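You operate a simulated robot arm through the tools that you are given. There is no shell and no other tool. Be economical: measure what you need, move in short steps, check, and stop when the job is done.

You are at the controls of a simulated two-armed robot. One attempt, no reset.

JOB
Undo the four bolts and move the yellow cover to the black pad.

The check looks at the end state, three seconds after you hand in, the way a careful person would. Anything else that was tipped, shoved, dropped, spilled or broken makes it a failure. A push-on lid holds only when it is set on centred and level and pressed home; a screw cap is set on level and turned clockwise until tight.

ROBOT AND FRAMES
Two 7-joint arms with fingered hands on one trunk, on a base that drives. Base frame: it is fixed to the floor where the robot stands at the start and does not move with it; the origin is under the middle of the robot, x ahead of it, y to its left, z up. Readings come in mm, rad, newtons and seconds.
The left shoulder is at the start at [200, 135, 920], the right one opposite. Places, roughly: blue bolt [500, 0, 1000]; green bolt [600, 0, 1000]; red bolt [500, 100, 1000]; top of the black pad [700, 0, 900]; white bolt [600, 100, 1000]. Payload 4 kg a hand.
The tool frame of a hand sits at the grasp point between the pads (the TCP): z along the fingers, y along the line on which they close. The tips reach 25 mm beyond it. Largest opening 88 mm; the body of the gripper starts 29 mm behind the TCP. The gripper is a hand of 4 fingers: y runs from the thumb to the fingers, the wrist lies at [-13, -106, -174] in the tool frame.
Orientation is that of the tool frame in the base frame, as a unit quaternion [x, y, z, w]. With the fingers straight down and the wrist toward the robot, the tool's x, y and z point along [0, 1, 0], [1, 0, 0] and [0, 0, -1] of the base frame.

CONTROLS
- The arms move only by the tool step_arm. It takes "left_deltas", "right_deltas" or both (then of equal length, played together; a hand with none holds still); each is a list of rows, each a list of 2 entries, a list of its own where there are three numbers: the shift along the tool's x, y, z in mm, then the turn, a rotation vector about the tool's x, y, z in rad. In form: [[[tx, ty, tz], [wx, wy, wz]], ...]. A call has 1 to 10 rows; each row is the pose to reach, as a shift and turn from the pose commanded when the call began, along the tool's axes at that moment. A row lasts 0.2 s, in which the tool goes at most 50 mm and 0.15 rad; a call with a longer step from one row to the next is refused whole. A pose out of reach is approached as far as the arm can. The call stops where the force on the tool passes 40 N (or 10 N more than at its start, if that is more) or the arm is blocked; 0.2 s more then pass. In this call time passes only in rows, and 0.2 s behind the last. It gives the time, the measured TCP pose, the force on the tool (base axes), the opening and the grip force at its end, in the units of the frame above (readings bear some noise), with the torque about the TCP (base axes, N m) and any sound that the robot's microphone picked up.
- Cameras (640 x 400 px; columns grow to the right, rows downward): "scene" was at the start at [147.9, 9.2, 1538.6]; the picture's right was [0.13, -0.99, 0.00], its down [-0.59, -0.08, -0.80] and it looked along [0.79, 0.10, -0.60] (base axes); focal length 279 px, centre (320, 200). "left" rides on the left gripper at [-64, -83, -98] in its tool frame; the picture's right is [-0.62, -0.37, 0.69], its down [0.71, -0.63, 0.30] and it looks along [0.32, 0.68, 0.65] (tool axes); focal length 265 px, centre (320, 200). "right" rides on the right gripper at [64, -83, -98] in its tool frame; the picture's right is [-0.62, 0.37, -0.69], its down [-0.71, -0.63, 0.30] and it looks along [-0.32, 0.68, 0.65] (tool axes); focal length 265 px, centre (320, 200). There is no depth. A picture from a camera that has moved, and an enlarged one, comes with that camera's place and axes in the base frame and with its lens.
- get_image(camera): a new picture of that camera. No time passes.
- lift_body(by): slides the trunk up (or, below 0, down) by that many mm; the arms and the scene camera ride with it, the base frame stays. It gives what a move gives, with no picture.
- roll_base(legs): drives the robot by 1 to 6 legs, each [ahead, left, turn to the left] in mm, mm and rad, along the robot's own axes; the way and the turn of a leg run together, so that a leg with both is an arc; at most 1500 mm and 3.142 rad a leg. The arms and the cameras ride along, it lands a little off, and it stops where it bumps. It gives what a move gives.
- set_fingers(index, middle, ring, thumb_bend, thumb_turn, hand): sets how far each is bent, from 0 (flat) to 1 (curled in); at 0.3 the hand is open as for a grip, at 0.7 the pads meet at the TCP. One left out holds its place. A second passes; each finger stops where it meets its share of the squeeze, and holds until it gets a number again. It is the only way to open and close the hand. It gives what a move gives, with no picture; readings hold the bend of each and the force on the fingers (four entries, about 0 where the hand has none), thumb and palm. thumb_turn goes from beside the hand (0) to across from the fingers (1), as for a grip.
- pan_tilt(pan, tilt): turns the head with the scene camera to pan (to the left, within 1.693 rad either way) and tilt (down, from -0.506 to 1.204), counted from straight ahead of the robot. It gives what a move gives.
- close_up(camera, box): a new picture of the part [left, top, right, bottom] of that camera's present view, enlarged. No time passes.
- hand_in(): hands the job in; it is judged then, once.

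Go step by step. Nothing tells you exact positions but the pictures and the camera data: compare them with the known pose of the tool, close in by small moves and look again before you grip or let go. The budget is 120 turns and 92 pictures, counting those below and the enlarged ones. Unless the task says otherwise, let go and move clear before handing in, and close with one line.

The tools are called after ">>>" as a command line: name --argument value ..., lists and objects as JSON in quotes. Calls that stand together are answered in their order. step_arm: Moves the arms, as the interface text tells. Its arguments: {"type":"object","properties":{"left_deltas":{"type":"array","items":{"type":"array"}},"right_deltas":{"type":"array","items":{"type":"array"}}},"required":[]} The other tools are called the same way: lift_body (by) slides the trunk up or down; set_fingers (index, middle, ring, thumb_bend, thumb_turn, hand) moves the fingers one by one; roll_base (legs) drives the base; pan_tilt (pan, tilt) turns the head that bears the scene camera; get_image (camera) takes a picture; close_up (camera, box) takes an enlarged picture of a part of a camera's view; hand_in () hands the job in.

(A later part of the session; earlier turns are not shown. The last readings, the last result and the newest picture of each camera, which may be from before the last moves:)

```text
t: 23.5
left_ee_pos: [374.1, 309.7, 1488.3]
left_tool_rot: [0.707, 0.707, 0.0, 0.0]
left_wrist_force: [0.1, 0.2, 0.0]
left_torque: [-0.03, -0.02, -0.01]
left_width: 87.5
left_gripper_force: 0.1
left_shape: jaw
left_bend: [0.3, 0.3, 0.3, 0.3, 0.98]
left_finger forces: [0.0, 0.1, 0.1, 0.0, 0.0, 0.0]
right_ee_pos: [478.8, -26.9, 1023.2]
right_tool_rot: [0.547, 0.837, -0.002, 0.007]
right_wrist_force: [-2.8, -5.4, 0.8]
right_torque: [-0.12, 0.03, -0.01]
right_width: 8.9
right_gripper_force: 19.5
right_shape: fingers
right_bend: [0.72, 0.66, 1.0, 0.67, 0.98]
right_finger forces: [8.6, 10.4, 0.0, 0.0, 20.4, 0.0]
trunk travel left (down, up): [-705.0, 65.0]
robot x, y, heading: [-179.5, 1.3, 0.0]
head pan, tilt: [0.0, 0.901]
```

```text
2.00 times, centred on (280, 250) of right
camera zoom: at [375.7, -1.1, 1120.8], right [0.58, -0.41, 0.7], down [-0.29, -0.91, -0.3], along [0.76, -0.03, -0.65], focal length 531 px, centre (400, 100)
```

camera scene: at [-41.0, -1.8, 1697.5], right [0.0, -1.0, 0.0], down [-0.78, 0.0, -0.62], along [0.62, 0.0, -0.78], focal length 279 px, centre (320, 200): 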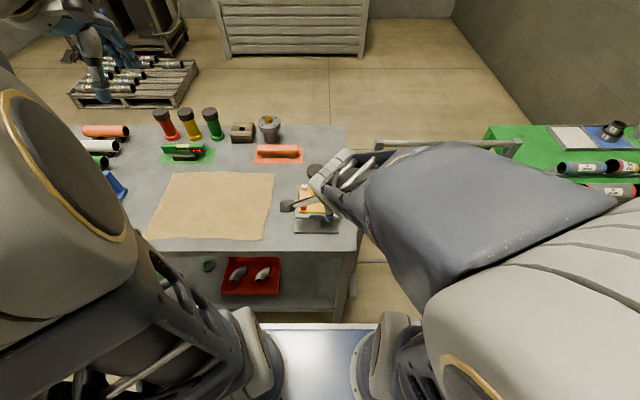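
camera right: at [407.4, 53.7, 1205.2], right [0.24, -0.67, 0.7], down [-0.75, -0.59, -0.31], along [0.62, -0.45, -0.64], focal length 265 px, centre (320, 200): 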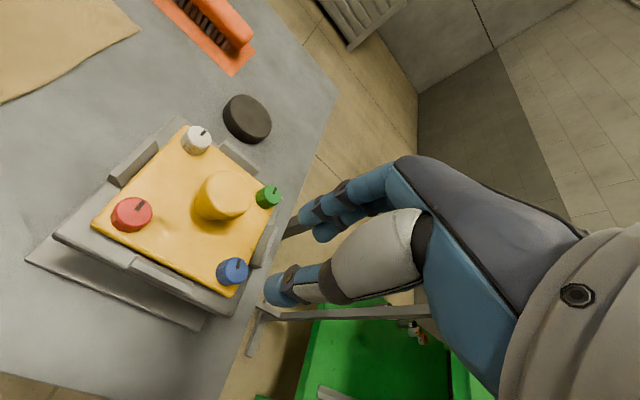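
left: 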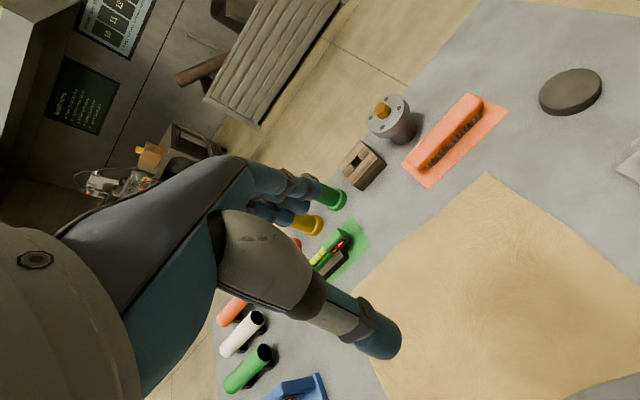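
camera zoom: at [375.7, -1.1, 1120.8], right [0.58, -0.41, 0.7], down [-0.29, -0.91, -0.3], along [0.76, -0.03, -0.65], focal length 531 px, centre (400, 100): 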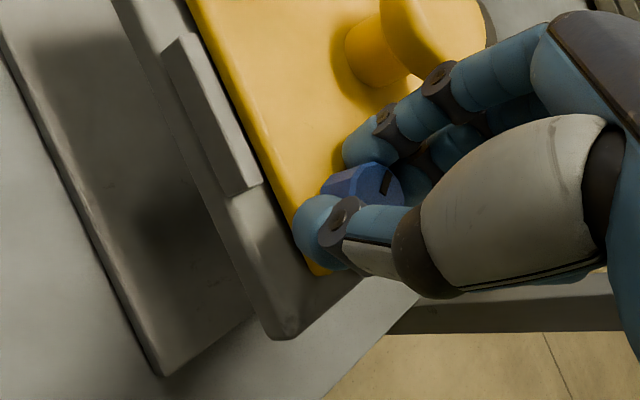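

The mark moves with the hand. Continuing.

>>> step_arm --right_deltas '[[[0, 0, 0], [0, 0, -0.1]], [[0, 0, 0], [0, 0, -0.2]], [[0, 0, 0], [0, 0, -0.3]], [[0, 0, 0], [0, 0, -0.4]], [[0, 0, 0], [0, 0, -0.5]], [[0, 0, 0], [0, 0, -0.6]], [[0, 0, 0], [0, 0, -0.7]]]'

>>> close_up --camera "right" --box '[200, 150, 360, 350]'

```text
t: 25.1
left_ee_pos: [374.4, 309.0, 1488.9]
left_tool_rot: [0.707, 0.707, 0.0, 0.001]
left_wrist_force: [0.5, -0.8, 1.4]
left_torque: [-0.01, -0.01, 0.02]
left_width: 87.5
left_gripper_force: 0.1
left_shape: jaw
left_bend: [0.3, 0.3, 0.3, 0.3, 0.98]
left_finger forces: [0.1, 0.0, 0.0, 0.0, 0.0, 0.0]
right_ee_pos: [481.1, -29.7, 1023.4]
right_tool_rot: [0.228, 0.974, -0.007, 0.008]
right_wrist_force: [8.9, -19.1, 0.1]
right_torque: [0.07, -0.38, -0.28]
right_width: 8.6
right_gripper_force: 38.3
right_shape: fingers
right_bend: [0.72, 0.71, 1.0, 0.71, 0.94]
right_finger forces: [15.1, 39.9, 0.0, 0.1, 22.0, 0.0]
trunk travel left (down, up): [-705.0, 65.0]
robot x, y, heading: [-179.0, 0.5, -0.004]
head pan, tilt: [0.0, 0.901]
```

```text
2.00 times, centred on (280, 250) of right
camera zoom: at [385.4, -74.4, 1120.7], right [0.71, 0.07, 0.7], down [0.37, -0.89, -0.29], along [0.6, 0.46, -0.65], focal length 531 px, centre (400, 100)
```

zoom: 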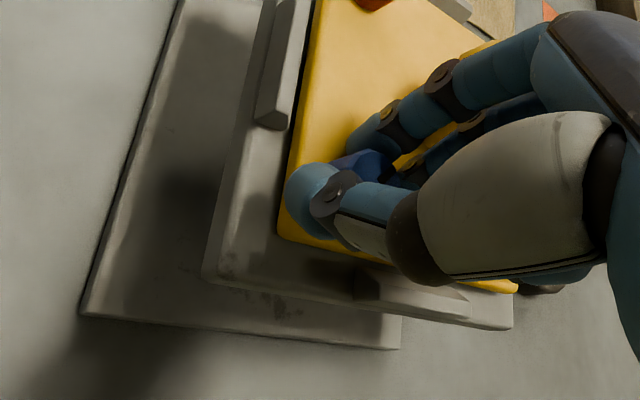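

Side forces grow at this angle (middle finger near the knob). I release, lift and check the bolt.

>>> set_fingers --hand "right" --index 0.62 --middle 0.7 --thumb_bend 0.52

>>> step_arm --right_deltas '[[[0, 0, -25], [0, 0, 0]], [[0, 0, -50], [0, 0, 0]], [[0, 0, -85], [0, 0, 0]]]'

>>> close_up --camera "scene" --box '[290, 180, 350, 218]'

>>> close_up --camera "right" --box '[180, 140, 340, 300]'

```text
t: 26.1
left_ee_pos: [375.3, 309.1, 1488.6]
left_tool_rot: [0.707, 0.707, 0.001, 0.0]
left_wrist_force: [0.1, 0.1, 0.2]
left_torque: [0.0, -0.02, -0.01]
left_width: 87.5
left_gripper_force: 0.0
left_shape: jaw
left_bend: [0.3, 0.3, 0.3, 0.3, 0.98]
left_finger forces: [0.0, 0.0, 0.0, 0.0, 0.1, 0.0]
right_ee_pos: [480.5, -28.1, 1024.1]
right_tool_rot: [0.227, 0.974, -0.003, 0.007]
right_wrist_force: [13.6, -23.0, 1.0]
right_torque: [-0.12, -0.63, -0.14]
right_width: 26.5
right_gripper_force: 21.9
right_shape: fingers
right_bend: [0.62, 0.7, 1.0, 0.52, 1.0]
right_finger forces: [0.5, 43.5, 0.1, 0.0, 0.0, 0.0]
trunk travel left (down, up): [-705.0, 65.0]
robot x, y, heading: [-176.6, -1.6, -0.001]
head pan, tilt: [0.0, 0.901]
```

```text
t: 26.9
left_ee_pos: [373.3, 309.0, 1489.1]
left_tool_rot: [0.707, 0.707, 0.0, 0.0]
left_wrist_force: [0.3, -0.7, -0.4]
left_torque: [0.01, 0.02, 0.01]
left_width: 87.5
left_gripper_force: 0.2
left_shape: jaw
left_bend: [0.3, 0.3, 0.3, 0.3, 0.98]
left_finger forces: [0.0, 0.1, 0.0, 0.1, 0.0, 0.1]
right_ee_pos: [476.8, -24.6, 1109.7]
right_tool_rot: [0.226, 0.974, -0.003, 0.006]
right_wrist_force: [0.1, -1.1, -1.4]
right_torque: [0.05, 0.0, -0.01]
right_width: 25.7
right_gripper_force: 0.1
right_shape: fingers
right_bend: [0.62, 0.7, 1.0, 0.52, 1.0]
right_finger forces: [0.0, 0.1, 0.0, 0.0, 0.0, 0.0]
trunk travel left (down, up): [-705.0, 65.0]
robot x, y, heading: [-175.6, 0.5, -0.004]
head pan, tilt: [0.0, 0.901]
```

```text
10.53 times, centred on (320, 199) of scene
camera zoom: at [-40.8, -2.0, 1697.5], right [0.0, -1.0, 0.0], down [-0.78, 0.0, -0.62], along [0.62, 0.0, -0.78], focal length 2932 px, centre (320, 210)
```

zoom: 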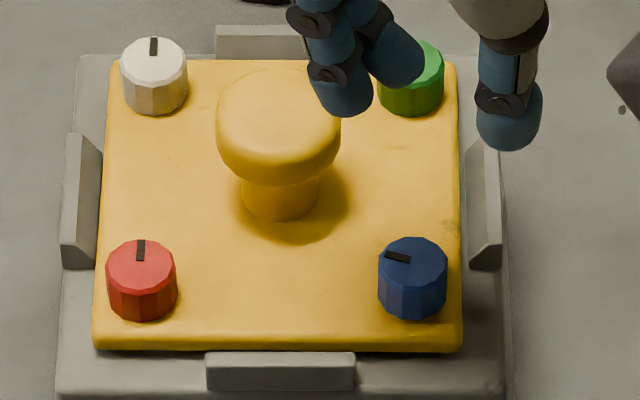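

```text
2.50 times, centred on (260, 220) of right
camera zoom: at [381.2, -69.7, 1207.5], right [0.71, 0.06, 0.7], down [0.37, -0.88, -0.29], along [0.6, 0.47, -0.65], focal length 664 px, centre (470, 150)
```

zoom: 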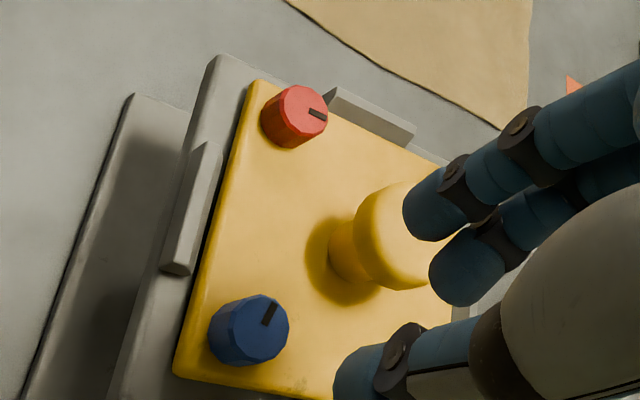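

Blue bolt has now turned about 80° with the strong grip. The fingers must not lean over the knob, so I re-grip from a clockwise-rotated starting angle with more free range.

>>> step_arm --right_deltas '[[[-1, 0, 0], [0, 0, 0.15]], [[-2, 0, 0], [0, 0, 0.3]], [[-3, -1, 0], [0, 0, 0.45]], [[-3, -1, 0], [0, 0, 0.6]], [[-3, -1, 0], [0, 0, 0.75]], [[-3, -1, 0], [0, 0, 0.9]], [[-3, -1, 0], [0, 0, 1.05]], [[-3, -1, 0], [0, 0, 1.2]], [[-3, -1, 0], [0, 0, 1.35]], [[-3, -1, 0], [0, 0, 1.5]]]'

>>> step_arm --right_deltas '[[[0, 0, 0], [0, 0, 0.15]], [[0, 0, 0], [0, 0, 0.3]], [[0, 0, 0], [0, 0, 0.45]], [[0, 0, 0], [0, 0, 0.6]], [[0, 0, 0], [0, 0, 0.75]]]'

>>> set_fingers --hand "right" --index 0.54 --middle 0.54 --thumb_bend 0.54

>>> get_image --camera "right"

```text
t: 29.1
left_ee_pos: [374.3, 309.6, 1488.8]
left_tool_rot: [0.707, 0.707, 0.0, -0.001]
left_wrist_force: [-0.3, -1.3, 0.9]
left_torque: [-0.01, 0.01, 0.0]
left_width: 87.6
left_gripper_force: 0.1
left_shape: jaw
left_bend: [0.3, 0.3, 0.3, 0.3, 0.98]
left_finger forces: [0.0, 0.1, 0.0, 0.1, 0.1, 0.0]
right_ee_pos: [479.7, -29.2, 1107.9]
right_tool_rot: [0.83, 0.557, 0.002, 0.006]
right_wrist_force: [0.5, -0.5, 0.4]
right_torque: [0.02, 0.01, 0.04]
right_width: 26.0
right_gripper_force: 0.1
right_shape: fingers
right_bend: [0.62, 0.7, 1.0, 0.52, 1.0]
right_finger forces: [0.1, 0.1, 0.0, 0.0, 0.1, 0.1]
trunk travel left (down, up): [-705.0, 65.0]
robot x, y, heading: [-175.9, 1.5, -0.001]
head pan, tilt: [0.0, 0.901]
```

```text
t: 30.3
left_ee_pos: [374.6, 310.6, 1488.9]
left_tool_rot: [0.707, 0.707, 0.0, 0.0]
left_wrist_force: [0.1, 0.1, -0.3]
left_torque: [0.02, -0.02, 0.01]
left_width: 87.3
left_gripper_force: 0.0
left_shape: jaw
left_bend: [0.3, 0.3, 0.3, 0.3, 0.98]
left_finger forces: [0.0, 0.0, 0.0, 0.0, 0.1, 0.1]
right_ee_pos: [480.4, -27.7, 1110.0]
right_tool_rot: [0.977, 0.214, 0.004, 0.006]
right_wrist_force: [0.2, -0.3, 0.0]
right_torque: [-0.02, -0.01, 0.0]
right_width: 26.1
right_gripper_force: 0.1
right_shape: fingers
right_bend: [0.62, 0.7, 1.0, 0.52, 1.0]
right_finger forces: [0.0, 0.1, 0.0, 0.0, 0.0, 0.0]
trunk travel left (down, up): [-705.0, 65.0]
robot x, y, heading: [-178.0, 1.8, 0.006]
head pan, tilt: [0.0, 0.901]
```

```text
t: 31.3
left_ee_pos: [373.2, 310.0, 1489.7]
left_tool_rot: [0.707, 0.707, 0.0, 0.0]
left_wrist_force: [-0.3, 0.1, -0.1]
left_torque: [-0.01, 0.02, 0.01]
left_width: 87.5
left_gripper_force: 0.0
left_shape: jaw
left_bend: [0.3, 0.3, 0.3, 0.3, 0.98]
left_finger forces: [0.0, 0.0, 0.1, 0.0, 0.0, 0.0]
right_ee_pos: [479.9, -29.3, 1110.3]
right_tool_rot: [0.976, 0.216, 0.004, 0.006]
right_wrist_force: [0.5, -0.4, -0.2]
right_torque: [0.01, 0.02, -0.05]
right_width: 33.0
right_gripper_force: 0.0
right_shape: fingers
right_bend: [0.54, 0.54, 1.0, 0.54, 1.0]
right_finger forces: [0.0, 0.1, 0.1, 0.1, 0.2, 0.0]
trunk travel left (down, up): [-705.0, 65.0]
robot x, y, heading: [-175.9, 1.5, -0.002]
head pan, tilt: [0.0, 0.901]
```

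```text
58 pictures are left
camera right: at [502.4, 75.2, 1206.6], right [-0.41, -0.59, 0.69], down [-0.91, 0.27, -0.32], along [0.0, -0.76, -0.65], focal length 265 px, centre (320, 200)
```

right: 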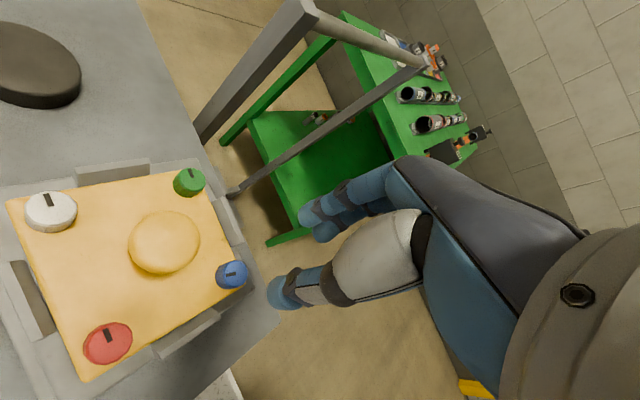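

Good clearance here: fingers point outward. Down and squeeze again.

>>> step_arm --right_deltas '[[[-1, 0, 30], [0, 0, 0]], [[-1, -1, 60], [0, 0, 0]], [[-1, -2, 74], [0, 0, 0]], [[-1, -2, 83], [0, 0, 0]]]'

>>> close_up --camera "right" --box '[200, 150, 360, 350]'

>>> set_fingers --hand "right" --index 0.9 --middle 0.9 --thumb_bend 0.9

>>> step_arm --right_deltas '[[[0, 0, 0], [0, 0, -0.12]], [[0, 0, 0], [0, 0, -0.24]], [[0, 0, 0], [0, 0, -0.36]], [[0, 0, 0], [0, 0, -0.48]], [[0, 0, 0], [0, 0, -0.6]], [[0, 0, 0], [0, 0, -0.72]], [[0, 0, 0], [0, 0, -0.84]], [[0, 0, 0], [0, 0, -0.96]], [[0, 0, 0], [0, 0, -1.08]], [[0, 0, 0], [0, 0, -1.2]]]'

>>> close_up --camera "right" --box '[200, 150, 360, 350]'

```text
t: 32.3
left_ee_pos: [373.3, 309.6, 1489.3]
left_tool_rot: [0.707, 0.707, 0.0, 0.0]
left_wrist_force: [0.0, 0.9, 1.2]
left_torque: [-0.03, -0.01, -0.02]
left_width: 87.6
left_gripper_force: 0.0
left_shape: jaw
left_bend: [0.3, 0.3, 0.3, 0.3, 0.98]
left_finger forces: [0.0, 0.0, 0.1, 0.0, 0.1, 0.0]
right_ee_pos: [479.9, -29.1, 1028.1]
right_tool_rot: [0.977, 0.215, 0.005, 0.006]
right_wrist_force: [-0.3, 0.3, 0.6]
right_torque: [-0.03, -0.02, 0.01]
right_width: 32.8
right_gripper_force: 0.0
right_shape: fingers
right_bend: [0.54, 0.54, 1.0, 0.54, 1.0]
right_finger forces: [0.0, 0.1, 0.1, 0.1, 0.0, 0.0]
trunk travel left (down, up): [-705.0, 65.0]
robot x, y, heading: [-178.0, 4.0, 0.004]
head pan, tilt: [0.0, 0.901]
```

```text
2.00 times, centred on (280, 250) of right
camera zoom: at [501.5, 74.6, 1124.4], right [-0.41, -0.59, 0.69], down [-0.91, 0.27, -0.32], along [0.0, -0.76, -0.65], focal length 531 px, centre (400, 100)
```

zoom: 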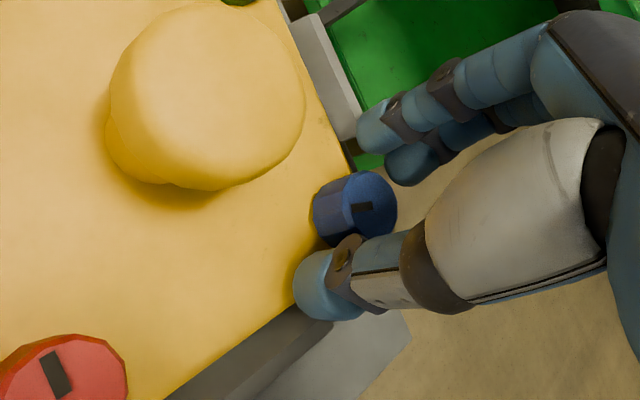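

```text
t: 33.3
left_ee_pos: [373.8, 310.0, 1487.5]
left_tool_rot: [0.707, 0.707, 0.0, 0.0]
left_wrist_force: [0.9, -1.3, 1.3]
left_torque: [-0.02, 0.01, -0.02]
left_width: 87.7
left_gripper_force: 0.1
left_shape: jaw
left_bend: [0.3, 0.3, 0.3, 0.3, 0.98]
left_finger forces: [0.1, 0.0, 0.1, 0.1, 0.0, 0.1]
right_ee_pos: [478.1, -28.6, 1027.0]
right_tool_rot: [0.977, 0.215, 0.003, 0.006]
right_wrist_force: [-7.1, 4.7, -0.7]
right_torque: [0.12, 0.15, 0.05]
right_width: 11.4
right_gripper_force: 21.1
right_shape: fingers
right_bend: [0.72, 0.66, 1.0, 0.63, 1.0]
right_finger forces: [8.4, 9.6, 0.1, 0.0, 24.8, 0.0]
trunk travel left (down, up): [-705.0, 65.0]
robot x, y, heading: [-175.5, -1.2, -0.002]
head pan, tilt: [0.0, 0.901]
```

```text
t: 35.5
left_ee_pos: [374.2, 310.1, 1488.2]
left_tool_rot: [0.707, 0.707, 0.001, 0.0]
left_wrist_force: [-0.1, -0.3, -0.6]
left_torque: [0.01, 0.0, 0.0]
left_width: 87.6
left_gripper_force: 0.1
left_shape: jaw
left_bend: [0.3, 0.3, 0.3, 0.3, 0.98]
left_finger forces: [0.0, 0.0, 0.1, 0.0, 0.0, 0.0]
right_ee_pos: [479.7, -29.3, 1025.9]
right_tool_rot: [0.684, 0.729, 0.0, 0.008]
right_wrist_force: [-4.1, -6.6, 1.0]
right_torque: [-0.11, 0.05, 0.0]
right_width: 10.3
right_gripper_force: 23.6
right_shape: fingers
right_bend: [0.72, 0.72, 1.0, 0.65, 0.98]
right_finger forces: [11.3, 11.4, 0.0, 0.0, 23.9, 0.1]
trunk travel left (down, up): [-705.0, 65.0]
robot x, y, heading: [-175.4, 2.8, 0.002]
head pan, tilt: [0.0, 0.901]
```

```text
2.00 times, centred on (280, 250) of right
camera zoom: at [391.6, 30.8, 1123.0], right [0.4, -0.59, 0.7], down [-0.58, -0.76, -0.3], along [0.71, -0.29, -0.64], focal length 531 px, centre (400, 100)
```

zoom: 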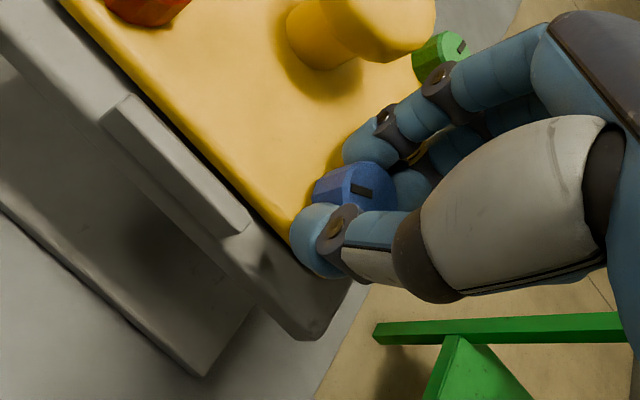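

It turned with the hand all 69°. I continue a further 0.5 rad, then lift gently a little to see whether it comes free.

>>> step_arm --right_deltas '[[[0, 0, 0], [0, 0, -0.1]], [[0, 0, 0], [0, 0, -0.2]], [[0, 0, 0], [0, 0, -0.3]], [[0, 0, 0], [0, 0, -0.4]], [[0, 0, 0], [0, 0, -0.5]]]'

>>> step_arm --right_deltas '[[[0, 0, -4], [0, 0, 0]], [[0, 0, -8], [0, 0, 0]], [[0, 0, -12], [0, 0, 0]]]'

>>> close_up --camera "right" --box '[200, 150, 360, 350]'

```text
t: 36.7
left_ee_pos: [373.8, 310.0, 1489.3]
left_tool_rot: [0.707, 0.707, 0.001, 0.0]
left_wrist_force: [0.4, 1.0, 0.4]
left_torque: [-0.03, -0.05, 0.0]
left_width: 87.5
left_gripper_force: 0.0
left_shape: jaw
left_bend: [0.3, 0.3, 0.3, 0.3, 0.98]
left_finger forces: [0.0, 0.0, 0.0, 0.0, 0.0, 0.0]
right_ee_pos: [481.7, -28.6, 1027.0]
right_tool_rot: [0.482, 0.876, -0.001, 0.008]
right_wrist_force: [1.5, -7.2, 3.6]
right_torque: [-0.12, -0.04, -0.04]
right_width: 10.5
right_gripper_force: 23.7
right_shape: fingers
right_bend: [0.72, 0.72, 1.0, 0.66, 0.98]
right_finger forces: [12.1, 11.9, 0.0, 0.0, 23.8, 0.0]
trunk travel left (down, up): [-705.0, 65.0]
robot x, y, heading: [-175.9, 3.9, 0.002]
head pan, tilt: [0.0, 0.901]
```

```text
t: 37.5
left_ee_pos: [373.8, 310.6, 1487.6]
left_tool_rot: [0.708, 0.707, 0.0, 0.0]
left_wrist_force: [-0.4, 0.0, 0.0]
left_torque: [0.0, 0.01, 0.0]
left_width: 87.4
left_gripper_force: 0.1
left_shape: jaw
left_bend: [0.3, 0.3, 0.3, 0.3, 0.98]
left_finger forces: [0.1, 0.0, 0.1, 0.0, 0.0, 0.1]
right_ee_pos: [477.7, -28.8, 1035.4]
right_tool_rot: [0.483, 0.876, -0.004, 0.003]
right_wrist_force: [1.6, -3.9, -21.0]
right_torque: [-0.08, -0.07, 0.04]
right_width: 10.6
right_gripper_force: 19.4
right_shape: fingers
right_bend: [0.71, 0.66, 1.0, 0.67, 0.99]
right_finger forces: [9.9, 10.5, 0.0, 0.0, 18.4, 0.0]
trunk travel left (down, up): [-705.0, 65.0]
robot x, y, heading: [-178.6, 0.9, 0.0]
head pan, tilt: [0.0, 0.901]
```

```text
2.00 times, centred on (280, 250) of right
camera zoom: at [372.6, -17.6, 1132.8], right [0.64, -0.32, 0.7], down [-0.15, -0.94, -0.29], along [0.75, 0.08, -0.65], focal length 531 px, centre (400, 100)
```

zoom: 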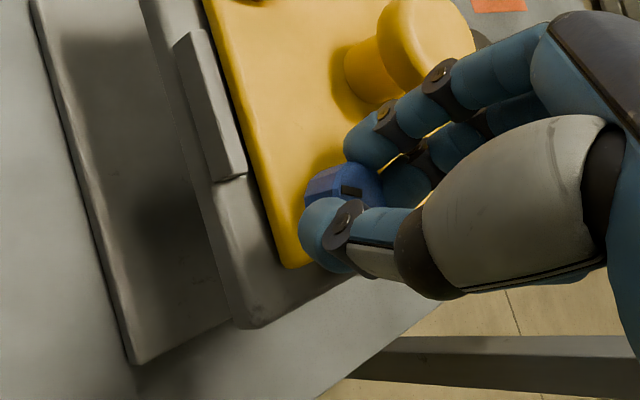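

It is still held (21 N pull). I release, lift and inspect how far it has turned and risen.

>>> set_fingers --hand "right" --index 0.6 --middle 0.6 --thumb_bend 0.52

>>> step_arm --right_deltas '[[[0, 0, -25], [0, 0, 0]], [[0, 0, -50], [0, 0, 0]], [[0, 0, -72], [0, 0, 0]]]'

>>> close_up --camera "scene" --box '[290, 180, 350, 218]'

```text
t: 38.5
left_ee_pos: [374.0, 309.6, 1488.9]
left_tool_rot: [0.707, 0.708, 0.0, -0.001]
left_wrist_force: [0.0, 0.2, -0.6]
left_torque: [-0.01, -0.01, -0.03]
left_width: 87.5
left_gripper_force: 0.1
left_shape: jaw
left_bend: [0.3, 0.3, 0.3, 0.3, 0.98]
left_finger forces: [0.1, 0.0, 0.1, 0.0, 0.0, 0.0]
right_ee_pos: [479.6, -27.9, 1038.7]
right_tool_rot: [0.483, 0.876, -0.002, 0.007]
right_wrist_force: [0.7, -0.1, -0.2]
right_torque: [-0.03, 0.03, 0.03]
right_width: 28.1
right_gripper_force: 0.0
right_shape: fingers
right_bend: [0.6, 0.6, 1.0, 0.52, 1.0]
right_finger forces: [0.1, 0.0, 0.0, 0.0, 0.0, 0.1]
trunk travel left (down, up): [-705.0, 65.0]
robot x, y, heading: [-180.7, -0.2, 0.0]
head pan, tilt: [0.0, 0.901]
```

```text
t: 39.3
left_ee_pos: [374.5, 310.8, 1488.6]
left_tool_rot: [0.707, 0.707, 0.0, 0.0]
left_wrist_force: [0.2, -0.2, 0.1]
left_torque: [0.03, 0.03, 0.0]
left_width: 87.4
left_gripper_force: 0.0
left_shape: jaw
left_bend: [0.3, 0.3, 0.3, 0.3, 0.98]
left_finger forces: [0.0, 0.1, 0.1, 0.0, 0.1, 0.0]
right_ee_pos: [479.2, -27.6, 1110.0]
right_tool_rot: [0.483, 0.876, -0.003, 0.007]
right_wrist_force: [0.0, 0.0, -0.6]
right_torque: [0.02, 0.03, -0.02]
right_width: 28.0
right_gripper_force: 0.1
right_shape: fingers
right_bend: [0.6, 0.6, 1.0, 0.52, 1.0]
right_finger forces: [0.0, 0.1, 0.0, 0.0, 0.0, 0.0]
trunk travel left (down, up): [-705.0, 65.0]
robot x, y, heading: [-178.4, 0.3, -0.002]
head pan, tilt: [0.0, 0.901]
```

```text
10.53 times, centred on (320, 199) of scene
camera zoom: at [-40.8, -1.9, 1697.5], right [0.0, -1.0, 0.0], down [-0.78, 0.0, -0.62], along [0.62, 0.0, -0.78], focal length 2932 px, centre (320, 210)
```

zoom: 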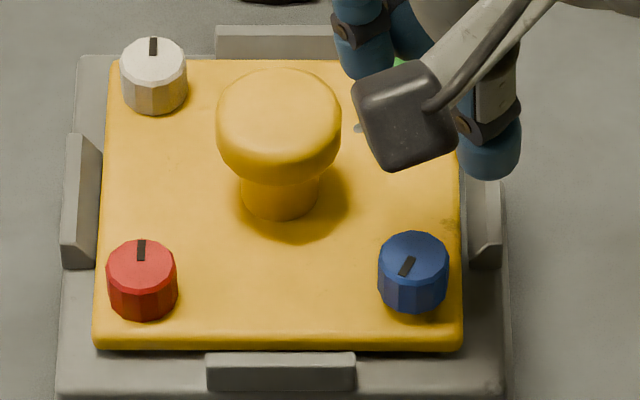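

The bolt turned to ~150° and rose a few mm, so it is a real thread. I re-grip over the same range again and turn another ~100°, following it upward.

>>> step_arm --right_deltas '[[[0, 0, 0], [0, 0, 0.15]], [[0, 0, 0], [0, 0, 0.3]], [[0, 0, 0], [0, 0, 0.45]], [[0, 0, 0], [0, 0, 0.6]], [[0, 0, 0], [0, 0, 0.75]], [[0, 0, 0], [0, 0, 0.9]], [[0, 0, 0], [0, 0, 1.05]], [[0, 0, 0], [0, 0, 1.2]], [[0, 0, 0], [0, 0, 1.35]], [[0, 0, 0], [0, 0, 1.5]]]'

>>> set_fingers --hand "right" --index 0.54 --middle 0.54 --thumb_bend 0.54

>>> step_arm --right_deltas '[[[0, 0, 25], [0, 0, 0.12]], [[0, 0, 50], [0, 0, 0.24]], [[0, 0, 70], [0, 0, 0.3]], [[0, 0, 81], [0, 0, 0.3]]]'

>>> set_fingers --hand "right" --index 0.9 --middle 0.9 --thumb_bend 0.9

>>> step_arm --right_deltas '[[[0, 0, 0], [0, 0, -0.14]], [[0, 0, 0], [0, 0, -0.28]], [[0, 0, 0], [0, 0, -0.42]], [[0, 0, 0], [0, 0, -0.56]], [[0, 0, -1], [0, 0, -0.7]], [[0, 0, -1], [0, 0, -0.84]], [[0, 0, -1], [0, 0, -0.98]], [[0, 0, -1], [0, 0, -1.12]], [[0, 0, -1], [0, 0, -1.26]], [[0, 0, -2], [0, 0, -1.4]]]'

>>> step_arm --right_deltas '[[[0, 0, 0], [0, 0, -0.14]], [[0, 0, 0], [0, 0, -0.28]], [[0, 0, 0], [0, 0, -0.42]]]'

>>> close_up --camera "right" --box '[200, 150, 360, 350]'

```text
t: 41.5
left_ee_pos: [372.9, 310.5, 1488.8]
left_tool_rot: [0.707, 0.707, -0.001, 0.001]
left_wrist_force: [0.1, -0.1, 1.4]
left_torque: [0.0, 0.02, 0.02]
left_width: 87.6
left_gripper_force: 0.1
left_shape: jaw
left_bend: [0.3, 0.3, 0.3, 0.3, 0.98]
left_finger forces: [0.0, 0.0, 0.1, 0.0, 0.1, 0.0]
right_ee_pos: [479.4, -26.4, 1110.2]
right_tool_rot: [0.951, 0.311, 0.004, 0.006]
right_wrist_force: [0.6, 0.0, 0.4]
right_torque: [-0.01, 0.0, 0.02]
right_width: 27.8
right_gripper_force: 0.1
right_shape: fingers
right_bend: [0.6, 0.6, 1.0, 0.52, 1.0]
right_finger forces: [0.0, 0.1, 0.0, 0.0, 0.1, 0.0]
trunk travel left (down, up): [-705.0, 65.0]
robot x, y, heading: [-176.1, 2.7, -0.004]
head pan, tilt: [0.0, 0.901]
```

```text
t: 42.5
left_ee_pos: [374.3, 309.7, 1488.5]
left_tool_rot: [0.708, 0.707, 0.0, 0.0]
left_wrist_force: [-0.8, -0.3, 0.5]
left_torque: [0.01, -0.03, 0.01]
left_width: 87.7
left_gripper_force: 0.0
left_shape: jaw
left_bend: [0.3, 0.3, 0.3, 0.3, 0.98]
left_finger forces: [0.0, 0.0, 0.0, 0.0, 0.1, 0.0]
right_ee_pos: [479.6, -26.6, 1110.5]
right_tool_rot: [0.95, 0.312, 0.003, 0.006]
right_wrist_force: [-0.4, -0.1, -0.2]
right_torque: [-0.05, 0.03, 0.03]
right_width: 32.7
right_gripper_force: 0.1
right_shape: fingers
right_bend: [0.54, 0.54, 1.0, 0.54, 1.0]
right_finger forces: [0.1, 0.0, 0.0, 0.0, 0.0, 0.0]
trunk travel left (down, up): [-705.0, 65.0]
robot x, y, heading: [-179.2, 2.9, 0.003]
head pan, tilt: [0.0, 0.901]
```

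```text
t: 43.5
left_ee_pos: [374.6, 310.1, 1489.2]
left_tool_rot: [0.707, 0.707, 0.0, 0.0]
left_wrist_force: [-0.3, 0.1, 0.4]
left_torque: [-0.01, 0.02, -0.02]
left_width: 87.5
left_gripper_force: 0.1
left_shape: jaw
left_bend: [0.3, 0.3, 0.3, 0.3, 0.98]
left_finger forces: [0.0, 0.0, 0.0, 0.1, 0.1, 0.0]
right_ee_pos: [479.6, -28.8, 1029.0]
right_tool_rot: [0.986, 0.166, 0.005, 0.005]
right_wrist_force: [0.3, -1.1, 0.2]
right_torque: [0.0, -0.02, 0.0]
right_width: 32.7
right_gripper_force: 0.0
right_shape: fingers
right_bend: [0.54, 0.54, 1.0, 0.54, 1.0]
right_finger forces: [0.0, 0.0, 0.0, 0.1, 0.0, 0.1]
trunk travel left (down, up): [-705.0, 65.0]
robot x, y, heading: [-177.7, -3.7, 0.003]
head pan, tilt: [0.0, 0.901]
```

```text
t: 44.5
left_ee_pos: [373.7, 310.8, 1489.6]
left_tool_rot: [0.707, 0.707, 0.0, 0.0]
left_wrist_force: [0.9, 0.8, -0.6]
left_torque: [0.0, -0.01, -0.02]
left_width: 87.6
left_gripper_force: 0.1
left_shape: jaw
left_bend: [0.3, 0.3, 0.3, 0.3, 0.98]
left_finger forces: [0.1, 0.0, 0.0, 0.0, 0.0, 0.1]
right_ee_pos: [478.3, -28.3, 1029.3]
right_tool_rot: [0.986, 0.166, 0.003, 0.006]
right_wrist_force: [-7.4, 3.4, 0.0]
right_torque: [0.03, 0.12, 0.02]
right_width: 10.4
right_gripper_force: 21.7
right_shape: fingers
right_bend: [0.72, 0.65, 1.0, 0.64, 1.0]
right_finger forces: [8.6, 10.2, 0.0, 0.0, 24.4, 0.0]
trunk travel left (down, up): [-705.0, 65.0]
robot x, y, heading: [-176.9, -0.8, 0.005]
head pan, tilt: [0.0, 0.901]
```

```text
t: 46.7
left_ee_pos: [375.0, 308.5, 1487.8]
left_tool_rot: [0.707, 0.707, -0.001, 0.0]
left_wrist_force: [0.0, -0.7, -0.3]
left_torque: [-0.02, 0.01, 0.0]
left_width: 87.6
left_gripper_force: 0.1
left_shape: jaw
left_bend: [0.3, 0.3, 0.3, 0.3, 0.98]
left_finger forces: [0.0, 0.0, 0.0, 0.1, 0.1, 0.0]
right_ee_pos: [478.7, -31.7, 1030.6]
right_tool_rot: [0.648, 0.762, -0.003, 0.007]
right_wrist_force: [-1.1, -23.2, -13.2]
right_torque: [-0.51, -0.05, -0.02]
right_width: 4.5
right_gripper_force: 30.8
right_shape: fingers
right_bend: [0.71, 0.71, 1.0, 0.73, 0.93]
right_finger forces: [10.2, 32.3, 0.0, 0.1, 19.1, 0.0]
trunk travel left (down, up): [-705.0, 65.0]
robot x, y, heading: [-177.7, -1.0, 0.001]
head pan, tilt: [0.0, 0.901]
```

```text
t: 47.5
left_ee_pos: [374.9, 310.7, 1487.4]
left_tool_rot: [0.707, 0.707, 0.0, 0.0]
left_wrist_force: [0.1, 0.1, -0.2]
left_torque: [-0.03, -0.03, -0.02]
left_width: 87.6
left_gripper_force: 0.2
left_shape: jaw
left_bend: [0.3, 0.3, 0.3, 0.3, 0.98]
left_finger forces: [0.1, 0.1, 0.1, 0.1, 0.0, 0.0]
right_ee_pos: [483.0, -28.9, 1035.3]
right_tool_rot: [0.475, 0.88, 0.0, 0.01]
right_wrist_force: [19.0, -11.7, 3.6]
right_torque: [-0.2, -0.37, -0.01]
right_width: 0.0
right_gripper_force: 15.2
right_shape: fingers
right_bend: [0.72, 0.74, 1.0, 0.84, 0.97]
right_finger forces: [13.7, 16.8, 0.0, 0.0, 0.1, 0.0]
trunk travel left (down, up): [-705.0, 65.0]
robot x, y, heading: [-177.5, -1.6, 0.0]
head pan, tilt: [0.0, 0.901]
```

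```text
2.00 times, centred on (280, 250) of right
camera zoom: at [376.0, -20.5, 1130.0], right [0.64, -0.31, 0.71], down [-0.13, -0.95, -0.3], along [0.76, 0.1, -0.64], focal length 531 px, centre (400, 100)
```

zoom: 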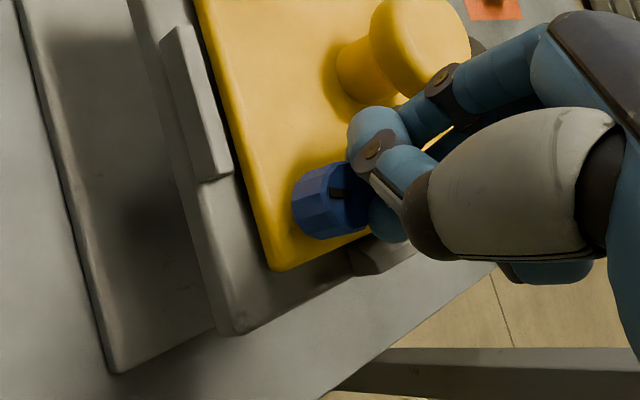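

The thumb slid off near the end of the turn; the bolt itself stands upright. I release, lift, and look to correct the centring.

>>> set_fingers --hand "right" --index 0.58 --middle 0.58 --thumb_bend 0.52

>>> step_arm --right_deltas '[[[0, 0, -25], [0, 0, 0]], [[0, 0, -50], [0, 0, 0]], [[0, 0, -75], [0, 0, 0]]]'

>>> close_up --camera "scene" --box '[290, 180, 350, 218]'

>>> close_up --camera "right" --box '[180, 140, 340, 300]'

```text
t: 48.7
left_ee_pos: [374.6, 310.3, 1487.9]
left_tool_rot: [0.707, 0.707, 0.0, 0.0]
left_wrist_force: [-0.1, 0.3, 0.9]
left_torque: [0.0, 0.0, 0.0]
left_width: 87.5
left_gripper_force: 0.0
left_shape: jaw
left_bend: [0.3, 0.3, 0.3, 0.3, 0.98]
left_finger forces: [0.0, 0.0, 0.0, 0.1, 0.1, 0.0]
right_ee_pos: [483.9, -25.9, 1036.1]
right_tool_rot: [0.473, 0.881, 0.006, 0.012]
right_wrist_force: [8.9, 10.5, 19.9]
right_torque: [0.38, -0.2, -0.07]
right_width: 1.8
right_gripper_force: 11.8
right_shape: fingers
right_bend: [0.57, 0.57, 1.0, 0.78, 1.0]
right_finger forces: [0.0, 0.1, 0.1, 0.0, 23.5, 0.0]
trunk travel left (down, up): [-705.0, 65.0]
robot x, y, heading: [-177.9, 2.8, -0.001]
head pan, tilt: [0.0, 0.901]
stopped (right hand): the force on the tool passed its limit at 40 N (the readings are from after the stop); the commanded pose is now the measured one
```

```text
t: 49.5
left_ee_pos: [374.1, 310.6, 1488.8]
left_tool_rot: [0.707, 0.707, 0.0, 0.0]
left_wrist_force: [0.5, -0.4, -0.5]
left_torque: [-0.05, -0.01, 0.02]
left_width: 87.4
left_gripper_force: 0.1
left_shape: jaw
left_bend: [0.3, 0.3, 0.3, 0.3, 0.98]
left_finger forces: [0.0, 0.0, 0.0, 0.1, 0.0, 0.0]
right_ee_pos: [480.4, -27.7, 1108.3]
right_tool_rot: [0.474, 0.88, -0.001, 0.007]
right_wrist_force: [-0.4, 0.5, -0.1]
right_torque: [0.01, 0.02, 0.02]
right_width: 31.2
right_gripper_force: 0.0
right_shape: fingers
right_bend: [0.57, 0.57, 1.0, 0.52, 1.0]
right_finger forces: [0.0, 0.1, 0.0, 0.0, 0.1, 0.1]
trunk travel left (down, up): [-705.0, 65.0]
robot x, y, heading: [-176.5, 3.4, 0.001]
head pan, tilt: [0.0, 0.901]
```

```text
10.53 times, centred on (320, 199) of scene
camera zoom: at [-40.9, -2.0, 1697.4], right [0.0, -1.0, 0.0], down [-0.78, 0.0, -0.62], along [0.62, 0.0, -0.78], focal length 2932 px, centre (320, 210)
```

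zoom: 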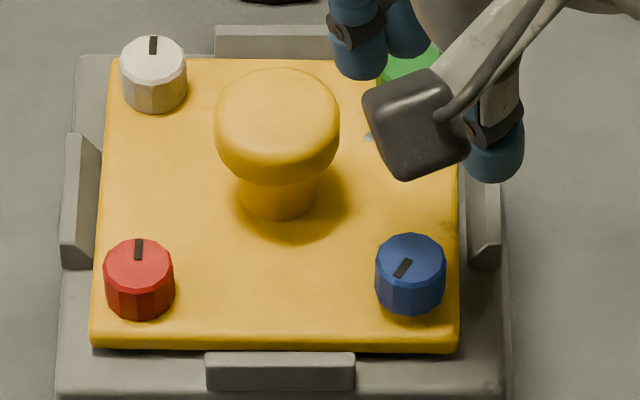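

```text
2.50 times, centred on (260, 220) of right
camera zoom: at [373.1, -18.9, 1204.0], right [0.64, -0.31, 0.7], down [-0.13, -0.95, -0.3], along [0.76, 0.1, -0.65], focal length 664 px, centre (470, 150)
```

zoom: 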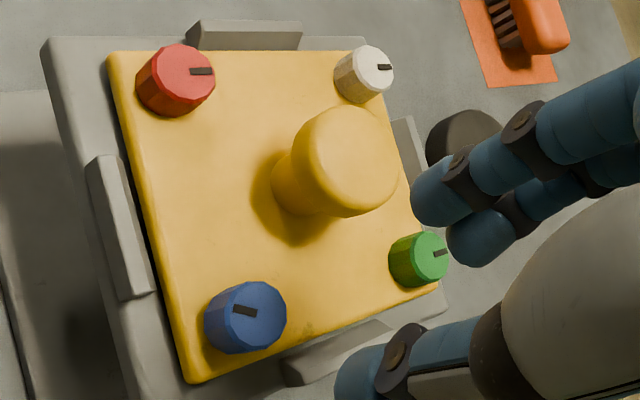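

The blue bolt hasn't turned further (mark still ~150°, raised ~3 mm), which hints at a captive bolt at its stop. I test on the white bolt, where one grip can sweep ~170°.

>>> step_arm --right_deltas '[[[2, 11, 0], [0, 0, 0.15]], [[5, 21, 0], [0, 0, 0.3]], [[7, 32, 0], [0, 0, 0.45]], [[9, 43, 0], [0, 0, 0.6]], [[11, 53, 0], [0, 0, 0.75]], [[14, 64, 0], [0, 0, 0.9]], [[16, 75, 0], [0, 0, 1.05]], [[18, 85, 0], [0, 0, 1.2]], [[20, 96, 0], [0, 0, 1.35]], [[22.7, 106.6, 0], [0, 0, 1.5]]]'

>>> set_fingers --hand "right" --index 0.54 --middle 0.54 --thumb_bend 0.54

>>> step_arm --right_deltas '[[[0, 0, 10], [0, 0, 0.15]], [[0, 0, 20], [0, 0, 0.3]], [[0, 0, 32], [0, 0, 0.45]], [[0, 0, 46], [0, 0, 0.45]]]'

>>> get_image --camera "right"

>>> close_up --camera "scene" --box '[280, 170, 360, 220]'

```text
t: 51.7
left_ee_pos: [373.5, 309.5, 1487.4]
left_tool_rot: [0.707, 0.707, 0.0, 0.0]
left_wrist_force: [0.3, 0.1, -1.2]
left_torque: [-0.03, 0.01, -0.02]
left_width: 87.4
left_gripper_force: 0.1
left_shape: jaw
left_bend: [0.3, 0.3, 0.3, 0.3, 0.98]
left_finger forces: [0.1, 0.0, 0.0, 0.1, 0.0, 0.0]
right_ee_pos: [556.2, 49.0, 1110.7]
right_tool_rot: [0.947, 0.32, 0.006, 0.008]
right_wrist_force: [0.4, -0.5, 0.5]
right_torque: [0.0, 0.01, -0.02]
right_width: 31.1
right_gripper_force: 0.0
right_shape: fingers
right_bend: [0.57, 0.57, 1.0, 0.52, 1.0]
right_finger forces: [0.0, 0.0, 0.0, 0.0, 0.0, 0.0]
trunk travel left (down, up): [-705.0, 65.0]
robot x, y, heading: [-177.7, 3.1, -0.003]
head pan, tilt: [0.0, 0.901]
```

```text
t: 52.7
left_ee_pos: [374.5, 310.0, 1489.1]
left_tool_rot: [0.707, 0.707, 0.0, 0.0]
left_wrist_force: [-1.1, -0.2, 0.2]
left_torque: [-0.01, 0.01, -0.01]
left_width: 87.5
left_gripper_force: 0.0
left_shape: jaw
left_bend: [0.3, 0.3, 0.3, 0.3, 0.98]
left_finger forces: [0.0, 0.1, 0.1, 0.1, 0.1, 0.1]
right_ee_pos: [556.4, 49.3, 1110.7]
right_tool_rot: [0.947, 0.32, 0.005, 0.007]
right_wrist_force: [0.7, 0.3, -0.1]
right_torque: [0.03, 0.03, 0.01]
right_width: 32.9
right_gripper_force: 0.1
right_shape: fingers
right_bend: [0.54, 0.54, 1.0, 0.54, 1.0]
right_finger forces: [0.0, 0.0, 0.0, 0.0, 0.0, 0.0]
trunk travel left (down, up): [-705.0, 65.0]
robot x, y, heading: [-176.9, -1.5, 0.002]
head pan, tilt: [0.0, 0.901]
```

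```text
t: 53.7
left_ee_pos: [373.5, 310.3, 1488.7]
left_tool_rot: [0.708, 0.707, 0.001, -0.001]
left_wrist_force: [0.0, -0.2, -0.2]
left_torque: [0.02, -0.01, 0.01]
left_width: 87.5
left_gripper_force: 0.0
left_shape: jaw
left_bend: [0.3, 0.3, 0.3, 0.3, 0.98]
left_finger forces: [0.0, 0.0, 0.1, 0.1, 0.1, 0.0]
right_ee_pos: [557.3, 49.2, 1063.5]
right_tool_rot: [0.995, 0.101, 0.006, 0.005]
right_wrist_force: [0.7, -0.7, 0.3]
right_torque: [0.01, -0.01, 0.02]
right_width: 33.0
right_gripper_force: 0.1
right_shape: fingers
right_bend: [0.54, 0.54, 1.0, 0.54, 1.0]
right_finger forces: [0.0, 0.0, 0.0, 0.0, 0.1, 0.0]
trunk travel left (down, up): [-705.0, 65.0]
robot x, y, heading: [-177.3, 2.1, -0.001]
head pan, tilt: [0.0, 0.901]
```

```text
50 pictures are left
camera right: at [601.7, 144.8, 1161.6], right [-0.54, -0.48, 0.69], down [-0.82, 0.47, -0.32], along [-0.17, -0.74, -0.65], focal length 265 px, centre (320, 200)
```

right: 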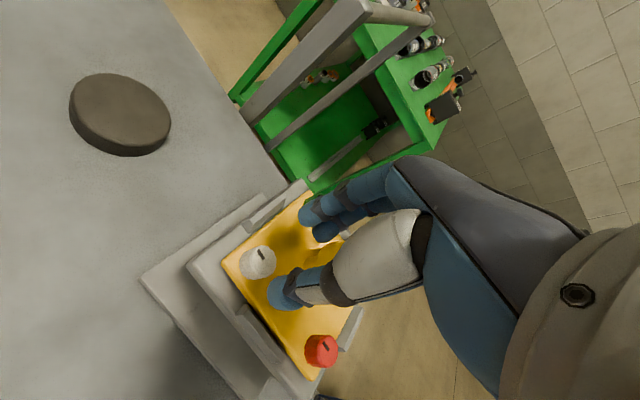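

```text
8.00 times, centred on (320, 195) of scene
camera zoom: at [-41.1, -2.1, 1697.5], right [0.0, -1.0, 0.0], down [-0.78, 0.0, -0.62], along [0.62, 0.0, -0.78], focal length 2228 px, centre (320, 240)
```

zoom: 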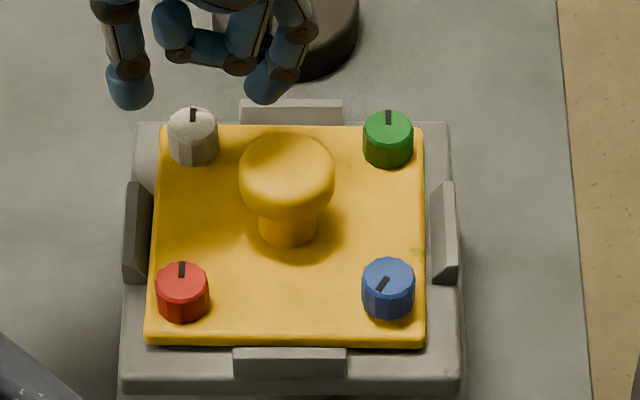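

White bolt centre is about (559.5, 52). I adjust position, choose a start angle that keeps the fingers off the knob, and go down.

>>> step_arm --right_deltas '[[[1, -1, 0], [0, 0, -0.13]], [[2, -2, 0], [0, 0, -0.26]], [[2.7, -2.3, 0], [0, 0, -0.4]], [[2.7, -2.3, 20], [0, 0, -0.4]]]'

>>> close_up --camera "right" --box '[200, 150, 360, 350]'

```text
t: 54.7
left_ee_pos: [372.2, 309.8, 1488.7]
left_tool_rot: [0.707, 0.707, 0.0, 0.0]
left_wrist_force: [-0.4, -0.3, -0.1]
left_torque: [-0.02, 0.01, -0.01]
left_width: 87.7
left_gripper_force: 0.0
left_shape: jaw
left_bend: [0.3, 0.3, 0.3, 0.3, 0.98]
left_finger forces: [0.0, 0.1, 0.0, 0.0, 0.0, 0.0]
right_ee_pos: [559.1, 50.8, 1043.0]
right_tool_rot: [0.954, 0.298, 0.005, 0.006]
right_wrist_force: [0.5, 1.0, 0.5]
right_torque: [-0.02, -0.01, 0.0]
right_width: 33.1
right_gripper_force: 0.0
right_shape: fingers
right_bend: [0.54, 0.54, 1.0, 0.54, 1.0]
right_finger forces: [0.1, 0.1, 0.1, 0.1, 0.1, 0.0]
trunk travel left (down, up): [-705.0, 65.0]
robot x, y, heading: [-180.3, 0.2, 0.0]
head pan, tilt: [0.0, 0.901]
```

```text
2.00 times, centred on (280, 250) of right
camera zoom: at [563.3, 157.8, 1140.4], right [-0.31, -0.65, 0.69], down [-0.94, 0.11, -0.32], along [0.13, -0.75, -0.64], focal length 531 px, centre (400, 100)
```

zoom: 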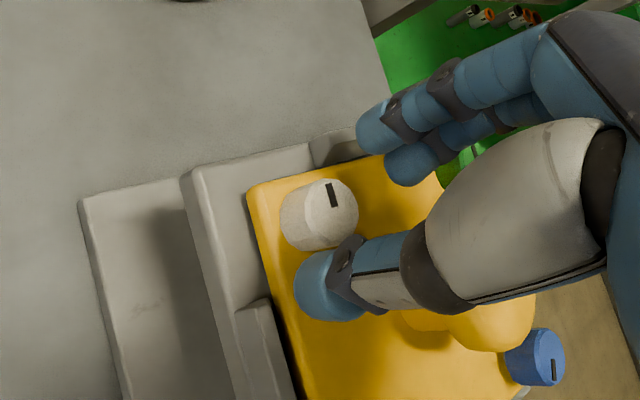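

The bolt sits slightly nearer the thumb; I shift ~4 mm that way, descend and squeeze, then check the finger bends.

>>> step_arm --right_deltas '[[[0, -4, 6], [0, 0, 0]], [[0, -4, 16], [0, 0, 0]]]'

>>> set_fingers --hand "right" --index 0.9 --middle 0.9 --thumb_bend 0.9

>>> close_up --camera "right" --box '[200, 150, 360, 350]'

```text
t: 55.3
left_ee_pos: [373.9, 308.4, 1487.8]
left_tool_rot: [0.707, 0.707, 0.0, 0.0]
left_wrist_force: [0.1, 0.9, 0.2]
left_torque: [-0.04, 0.0, 0.04]
left_width: 87.4
left_gripper_force: 0.0
left_shape: jaw
left_bend: [0.3, 0.3, 0.3, 0.3, 0.98]
left_finger forces: [0.1, 0.0, 0.0, 0.1, 0.0, 0.0]
right_ee_pos: [556.9, 53.9, 1027.1]
right_tool_rot: [0.955, 0.297, 0.005, 0.006]
right_wrist_force: [-0.4, -0.4, 0.0]
right_torque: [0.0, -0.03, 0.02]
right_width: 32.8
right_gripper_force: 0.0
right_shape: fingers
right_bend: [0.54, 0.54, 1.0, 0.54, 1.0]
right_finger forces: [0.1, 0.1, 0.1, 0.0, 0.0, 0.1]
trunk travel left (down, up): [-705.0, 65.0]
robot x, y, heading: [-177.7, 1.8, -0.002]
head pan, tilt: [0.0, 0.901]
```

```text
t: 56.3
left_ee_pos: [373.7, 309.6, 1488.1]
left_tool_rot: [0.707, 0.707, 0.0, 0.0]
left_wrist_force: [-0.2, -0.6, 0.1]
left_torque: [0.02, 0.01, -0.01]
left_width: 87.8
left_gripper_force: 0.1
left_shape: jaw
left_bend: [0.3, 0.3, 0.3, 0.3, 0.98]
left_finger forces: [0.1, 0.1, 0.1, 0.1, 0.0, 0.0]
right_ee_pos: [556.4, 53.8, 1027.8]
right_tool_rot: [0.955, 0.297, 0.005, 0.007]
right_wrist_force: [-8.1, -3.5, 0.3]
right_torque: [-0.13, 0.13, 0.03]
right_width: 12.0
right_gripper_force: 22.9
right_shape: fingers
right_bend: [0.59, 0.64, 1.0, 0.68, 1.0]
right_finger forces: [10.8, 12.1, 0.1, 0.1, 22.9, 0.1]
trunk travel left (down, up): [-705.0, 65.0]
robot x, y, heading: [-176.2, 2.4, 0.005]
head pan, tilt: [0.0, 0.901]
```

```text
2.00 times, centred on (280, 250) of right
camera zoom: at [560.9, 159.9, 1124.0], right [-0.31, -0.65, 0.7], down [-0.94, 0.11, -0.32], along [0.13, -0.75, -0.64], focal length 531 px, centre (400, 100)
```

zoom: 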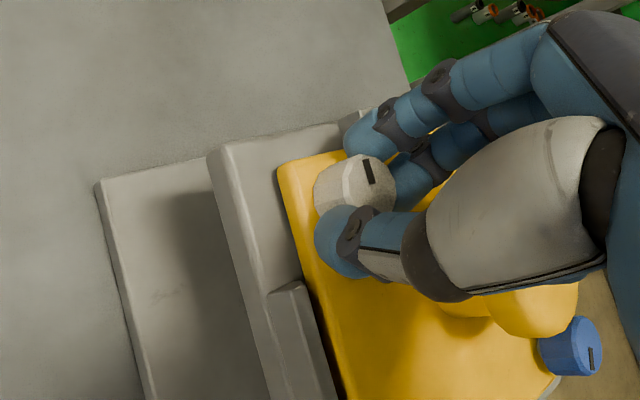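

The bends show the bolt is ~3 mm toward the fingers after all. I open, recentre, and close again.

>>> set_fingers --hand "right" --index 0.54 --middle 0.54 --thumb_bend 0.54

>>> step_arm --right_deltas '[[[2.5, 3.3, 0], [0, 0, 0]]]'

>>> set_fingers --hand "right" --index 0.9 --middle 0.9 --thumb_bend 0.9

```text
t: 57.3
left_ee_pos: [373.8, 309.8, 1488.1]
left_tool_rot: [0.708, 0.707, 0.0, 0.0]
left_wrist_force: [0.6, -0.6, 1.1]
left_torque: [0.0, -0.03, -0.02]
left_width: 87.7
left_gripper_force: 0.0
left_shape: jaw
left_bend: [0.3, 0.3, 0.3, 0.3, 0.98]
left_finger forces: [0.0, 0.1, 0.0, 0.1, 0.0, 0.0]
right_ee_pos: [557.4, 54.3, 1027.8]
right_tool_rot: [0.955, 0.297, 0.006, 0.006]
right_wrist_force: [-0.1, -1.2, -0.7]
right_torque: [-0.01, 0.0, -0.01]
right_width: 32.2
right_gripper_force: 0.1
right_shape: fingers
right_bend: [0.54, 0.54, 1.0, 0.54, 1.0]
right_finger forces: [0.0, 0.0, 0.1, 0.0, 0.1, 0.0]
trunk travel left (down, up): [-705.0, 65.0]
robot x, y, heading: [-179.8, 0.5, -0.004]
head pan, tilt: [0.0, 0.901]
```

```text
t: 57.7
left_ee_pos: [374.0, 310.7, 1489.4]
left_tool_rot: [0.706, 0.708, 0.0, 0.0]
left_wrist_force: [0.1, 0.0, -0.5]
left_torque: [-0.02, 0.05, -0.01]
left_width: 87.6
left_gripper_force: 0.1
left_shape: jaw
left_bend: [0.3, 0.3, 0.3, 0.3, 0.98]
left_finger forces: [0.0, 0.0, 0.1, 0.0, 0.1, 0.1]
right_ee_pos: [561.1, 53.3, 1029.0]
right_tool_rot: [0.955, 0.298, 0.005, 0.007]
right_wrist_force: [0.0, -0.2, 0.3]
right_torque: [0.01, 0.0, -0.02]
right_width: 32.3
right_gripper_force: 0.1
right_shape: fingers
right_bend: [0.54, 0.54, 1.0, 0.54, 1.0]
right_finger forces: [0.0, 0.0, 0.0, 0.0, 0.0, 0.0]
trunk travel left (down, up): [-705.0, 65.0]
robot x, y, heading: [-180.8, 1.1, 0.004]
head pan, tilt: [0.0, 0.901]
```

```text
t: 58.7
left_ee_pos: [373.8, 310.0, 1488.7]
left_tool_rot: [0.707, 0.708, -0.001, 0.0]
left_wrist_force: [-0.5, 0.5, 0.1]
left_torque: [0.0, 0.04, 0.02]
left_width: 87.5
left_gripper_force: 0.0
left_shape: jaw
left_bend: [0.3, 0.3, 0.3, 0.3, 0.98]
left_finger forces: [0.0, 0.0, 0.1, 0.0, 0.0, 0.0]
right_ee_pos: [562.3, 52.9, 1027.2]
right_tool_rot: [0.955, 0.297, 0.005, 0.007]
right_wrist_force: [-6.0, 1.6, 0.3]
right_torque: [0.02, 0.1, 0.08]
right_width: 8.9
right_gripper_force: 20.1
right_shape: fingers
right_bend: [0.72, 0.64, 1.0, 0.65, 1.0]
right_finger forces: [8.3, 10.8, 0.1, 0.0, 21.9, 0.0]
trunk travel left (down, up): [-705.0, 65.0]
robot x, y, heading: [-177.3, -2.6, -0.005]
head pan, tilt: [0.0, 0.901]
```

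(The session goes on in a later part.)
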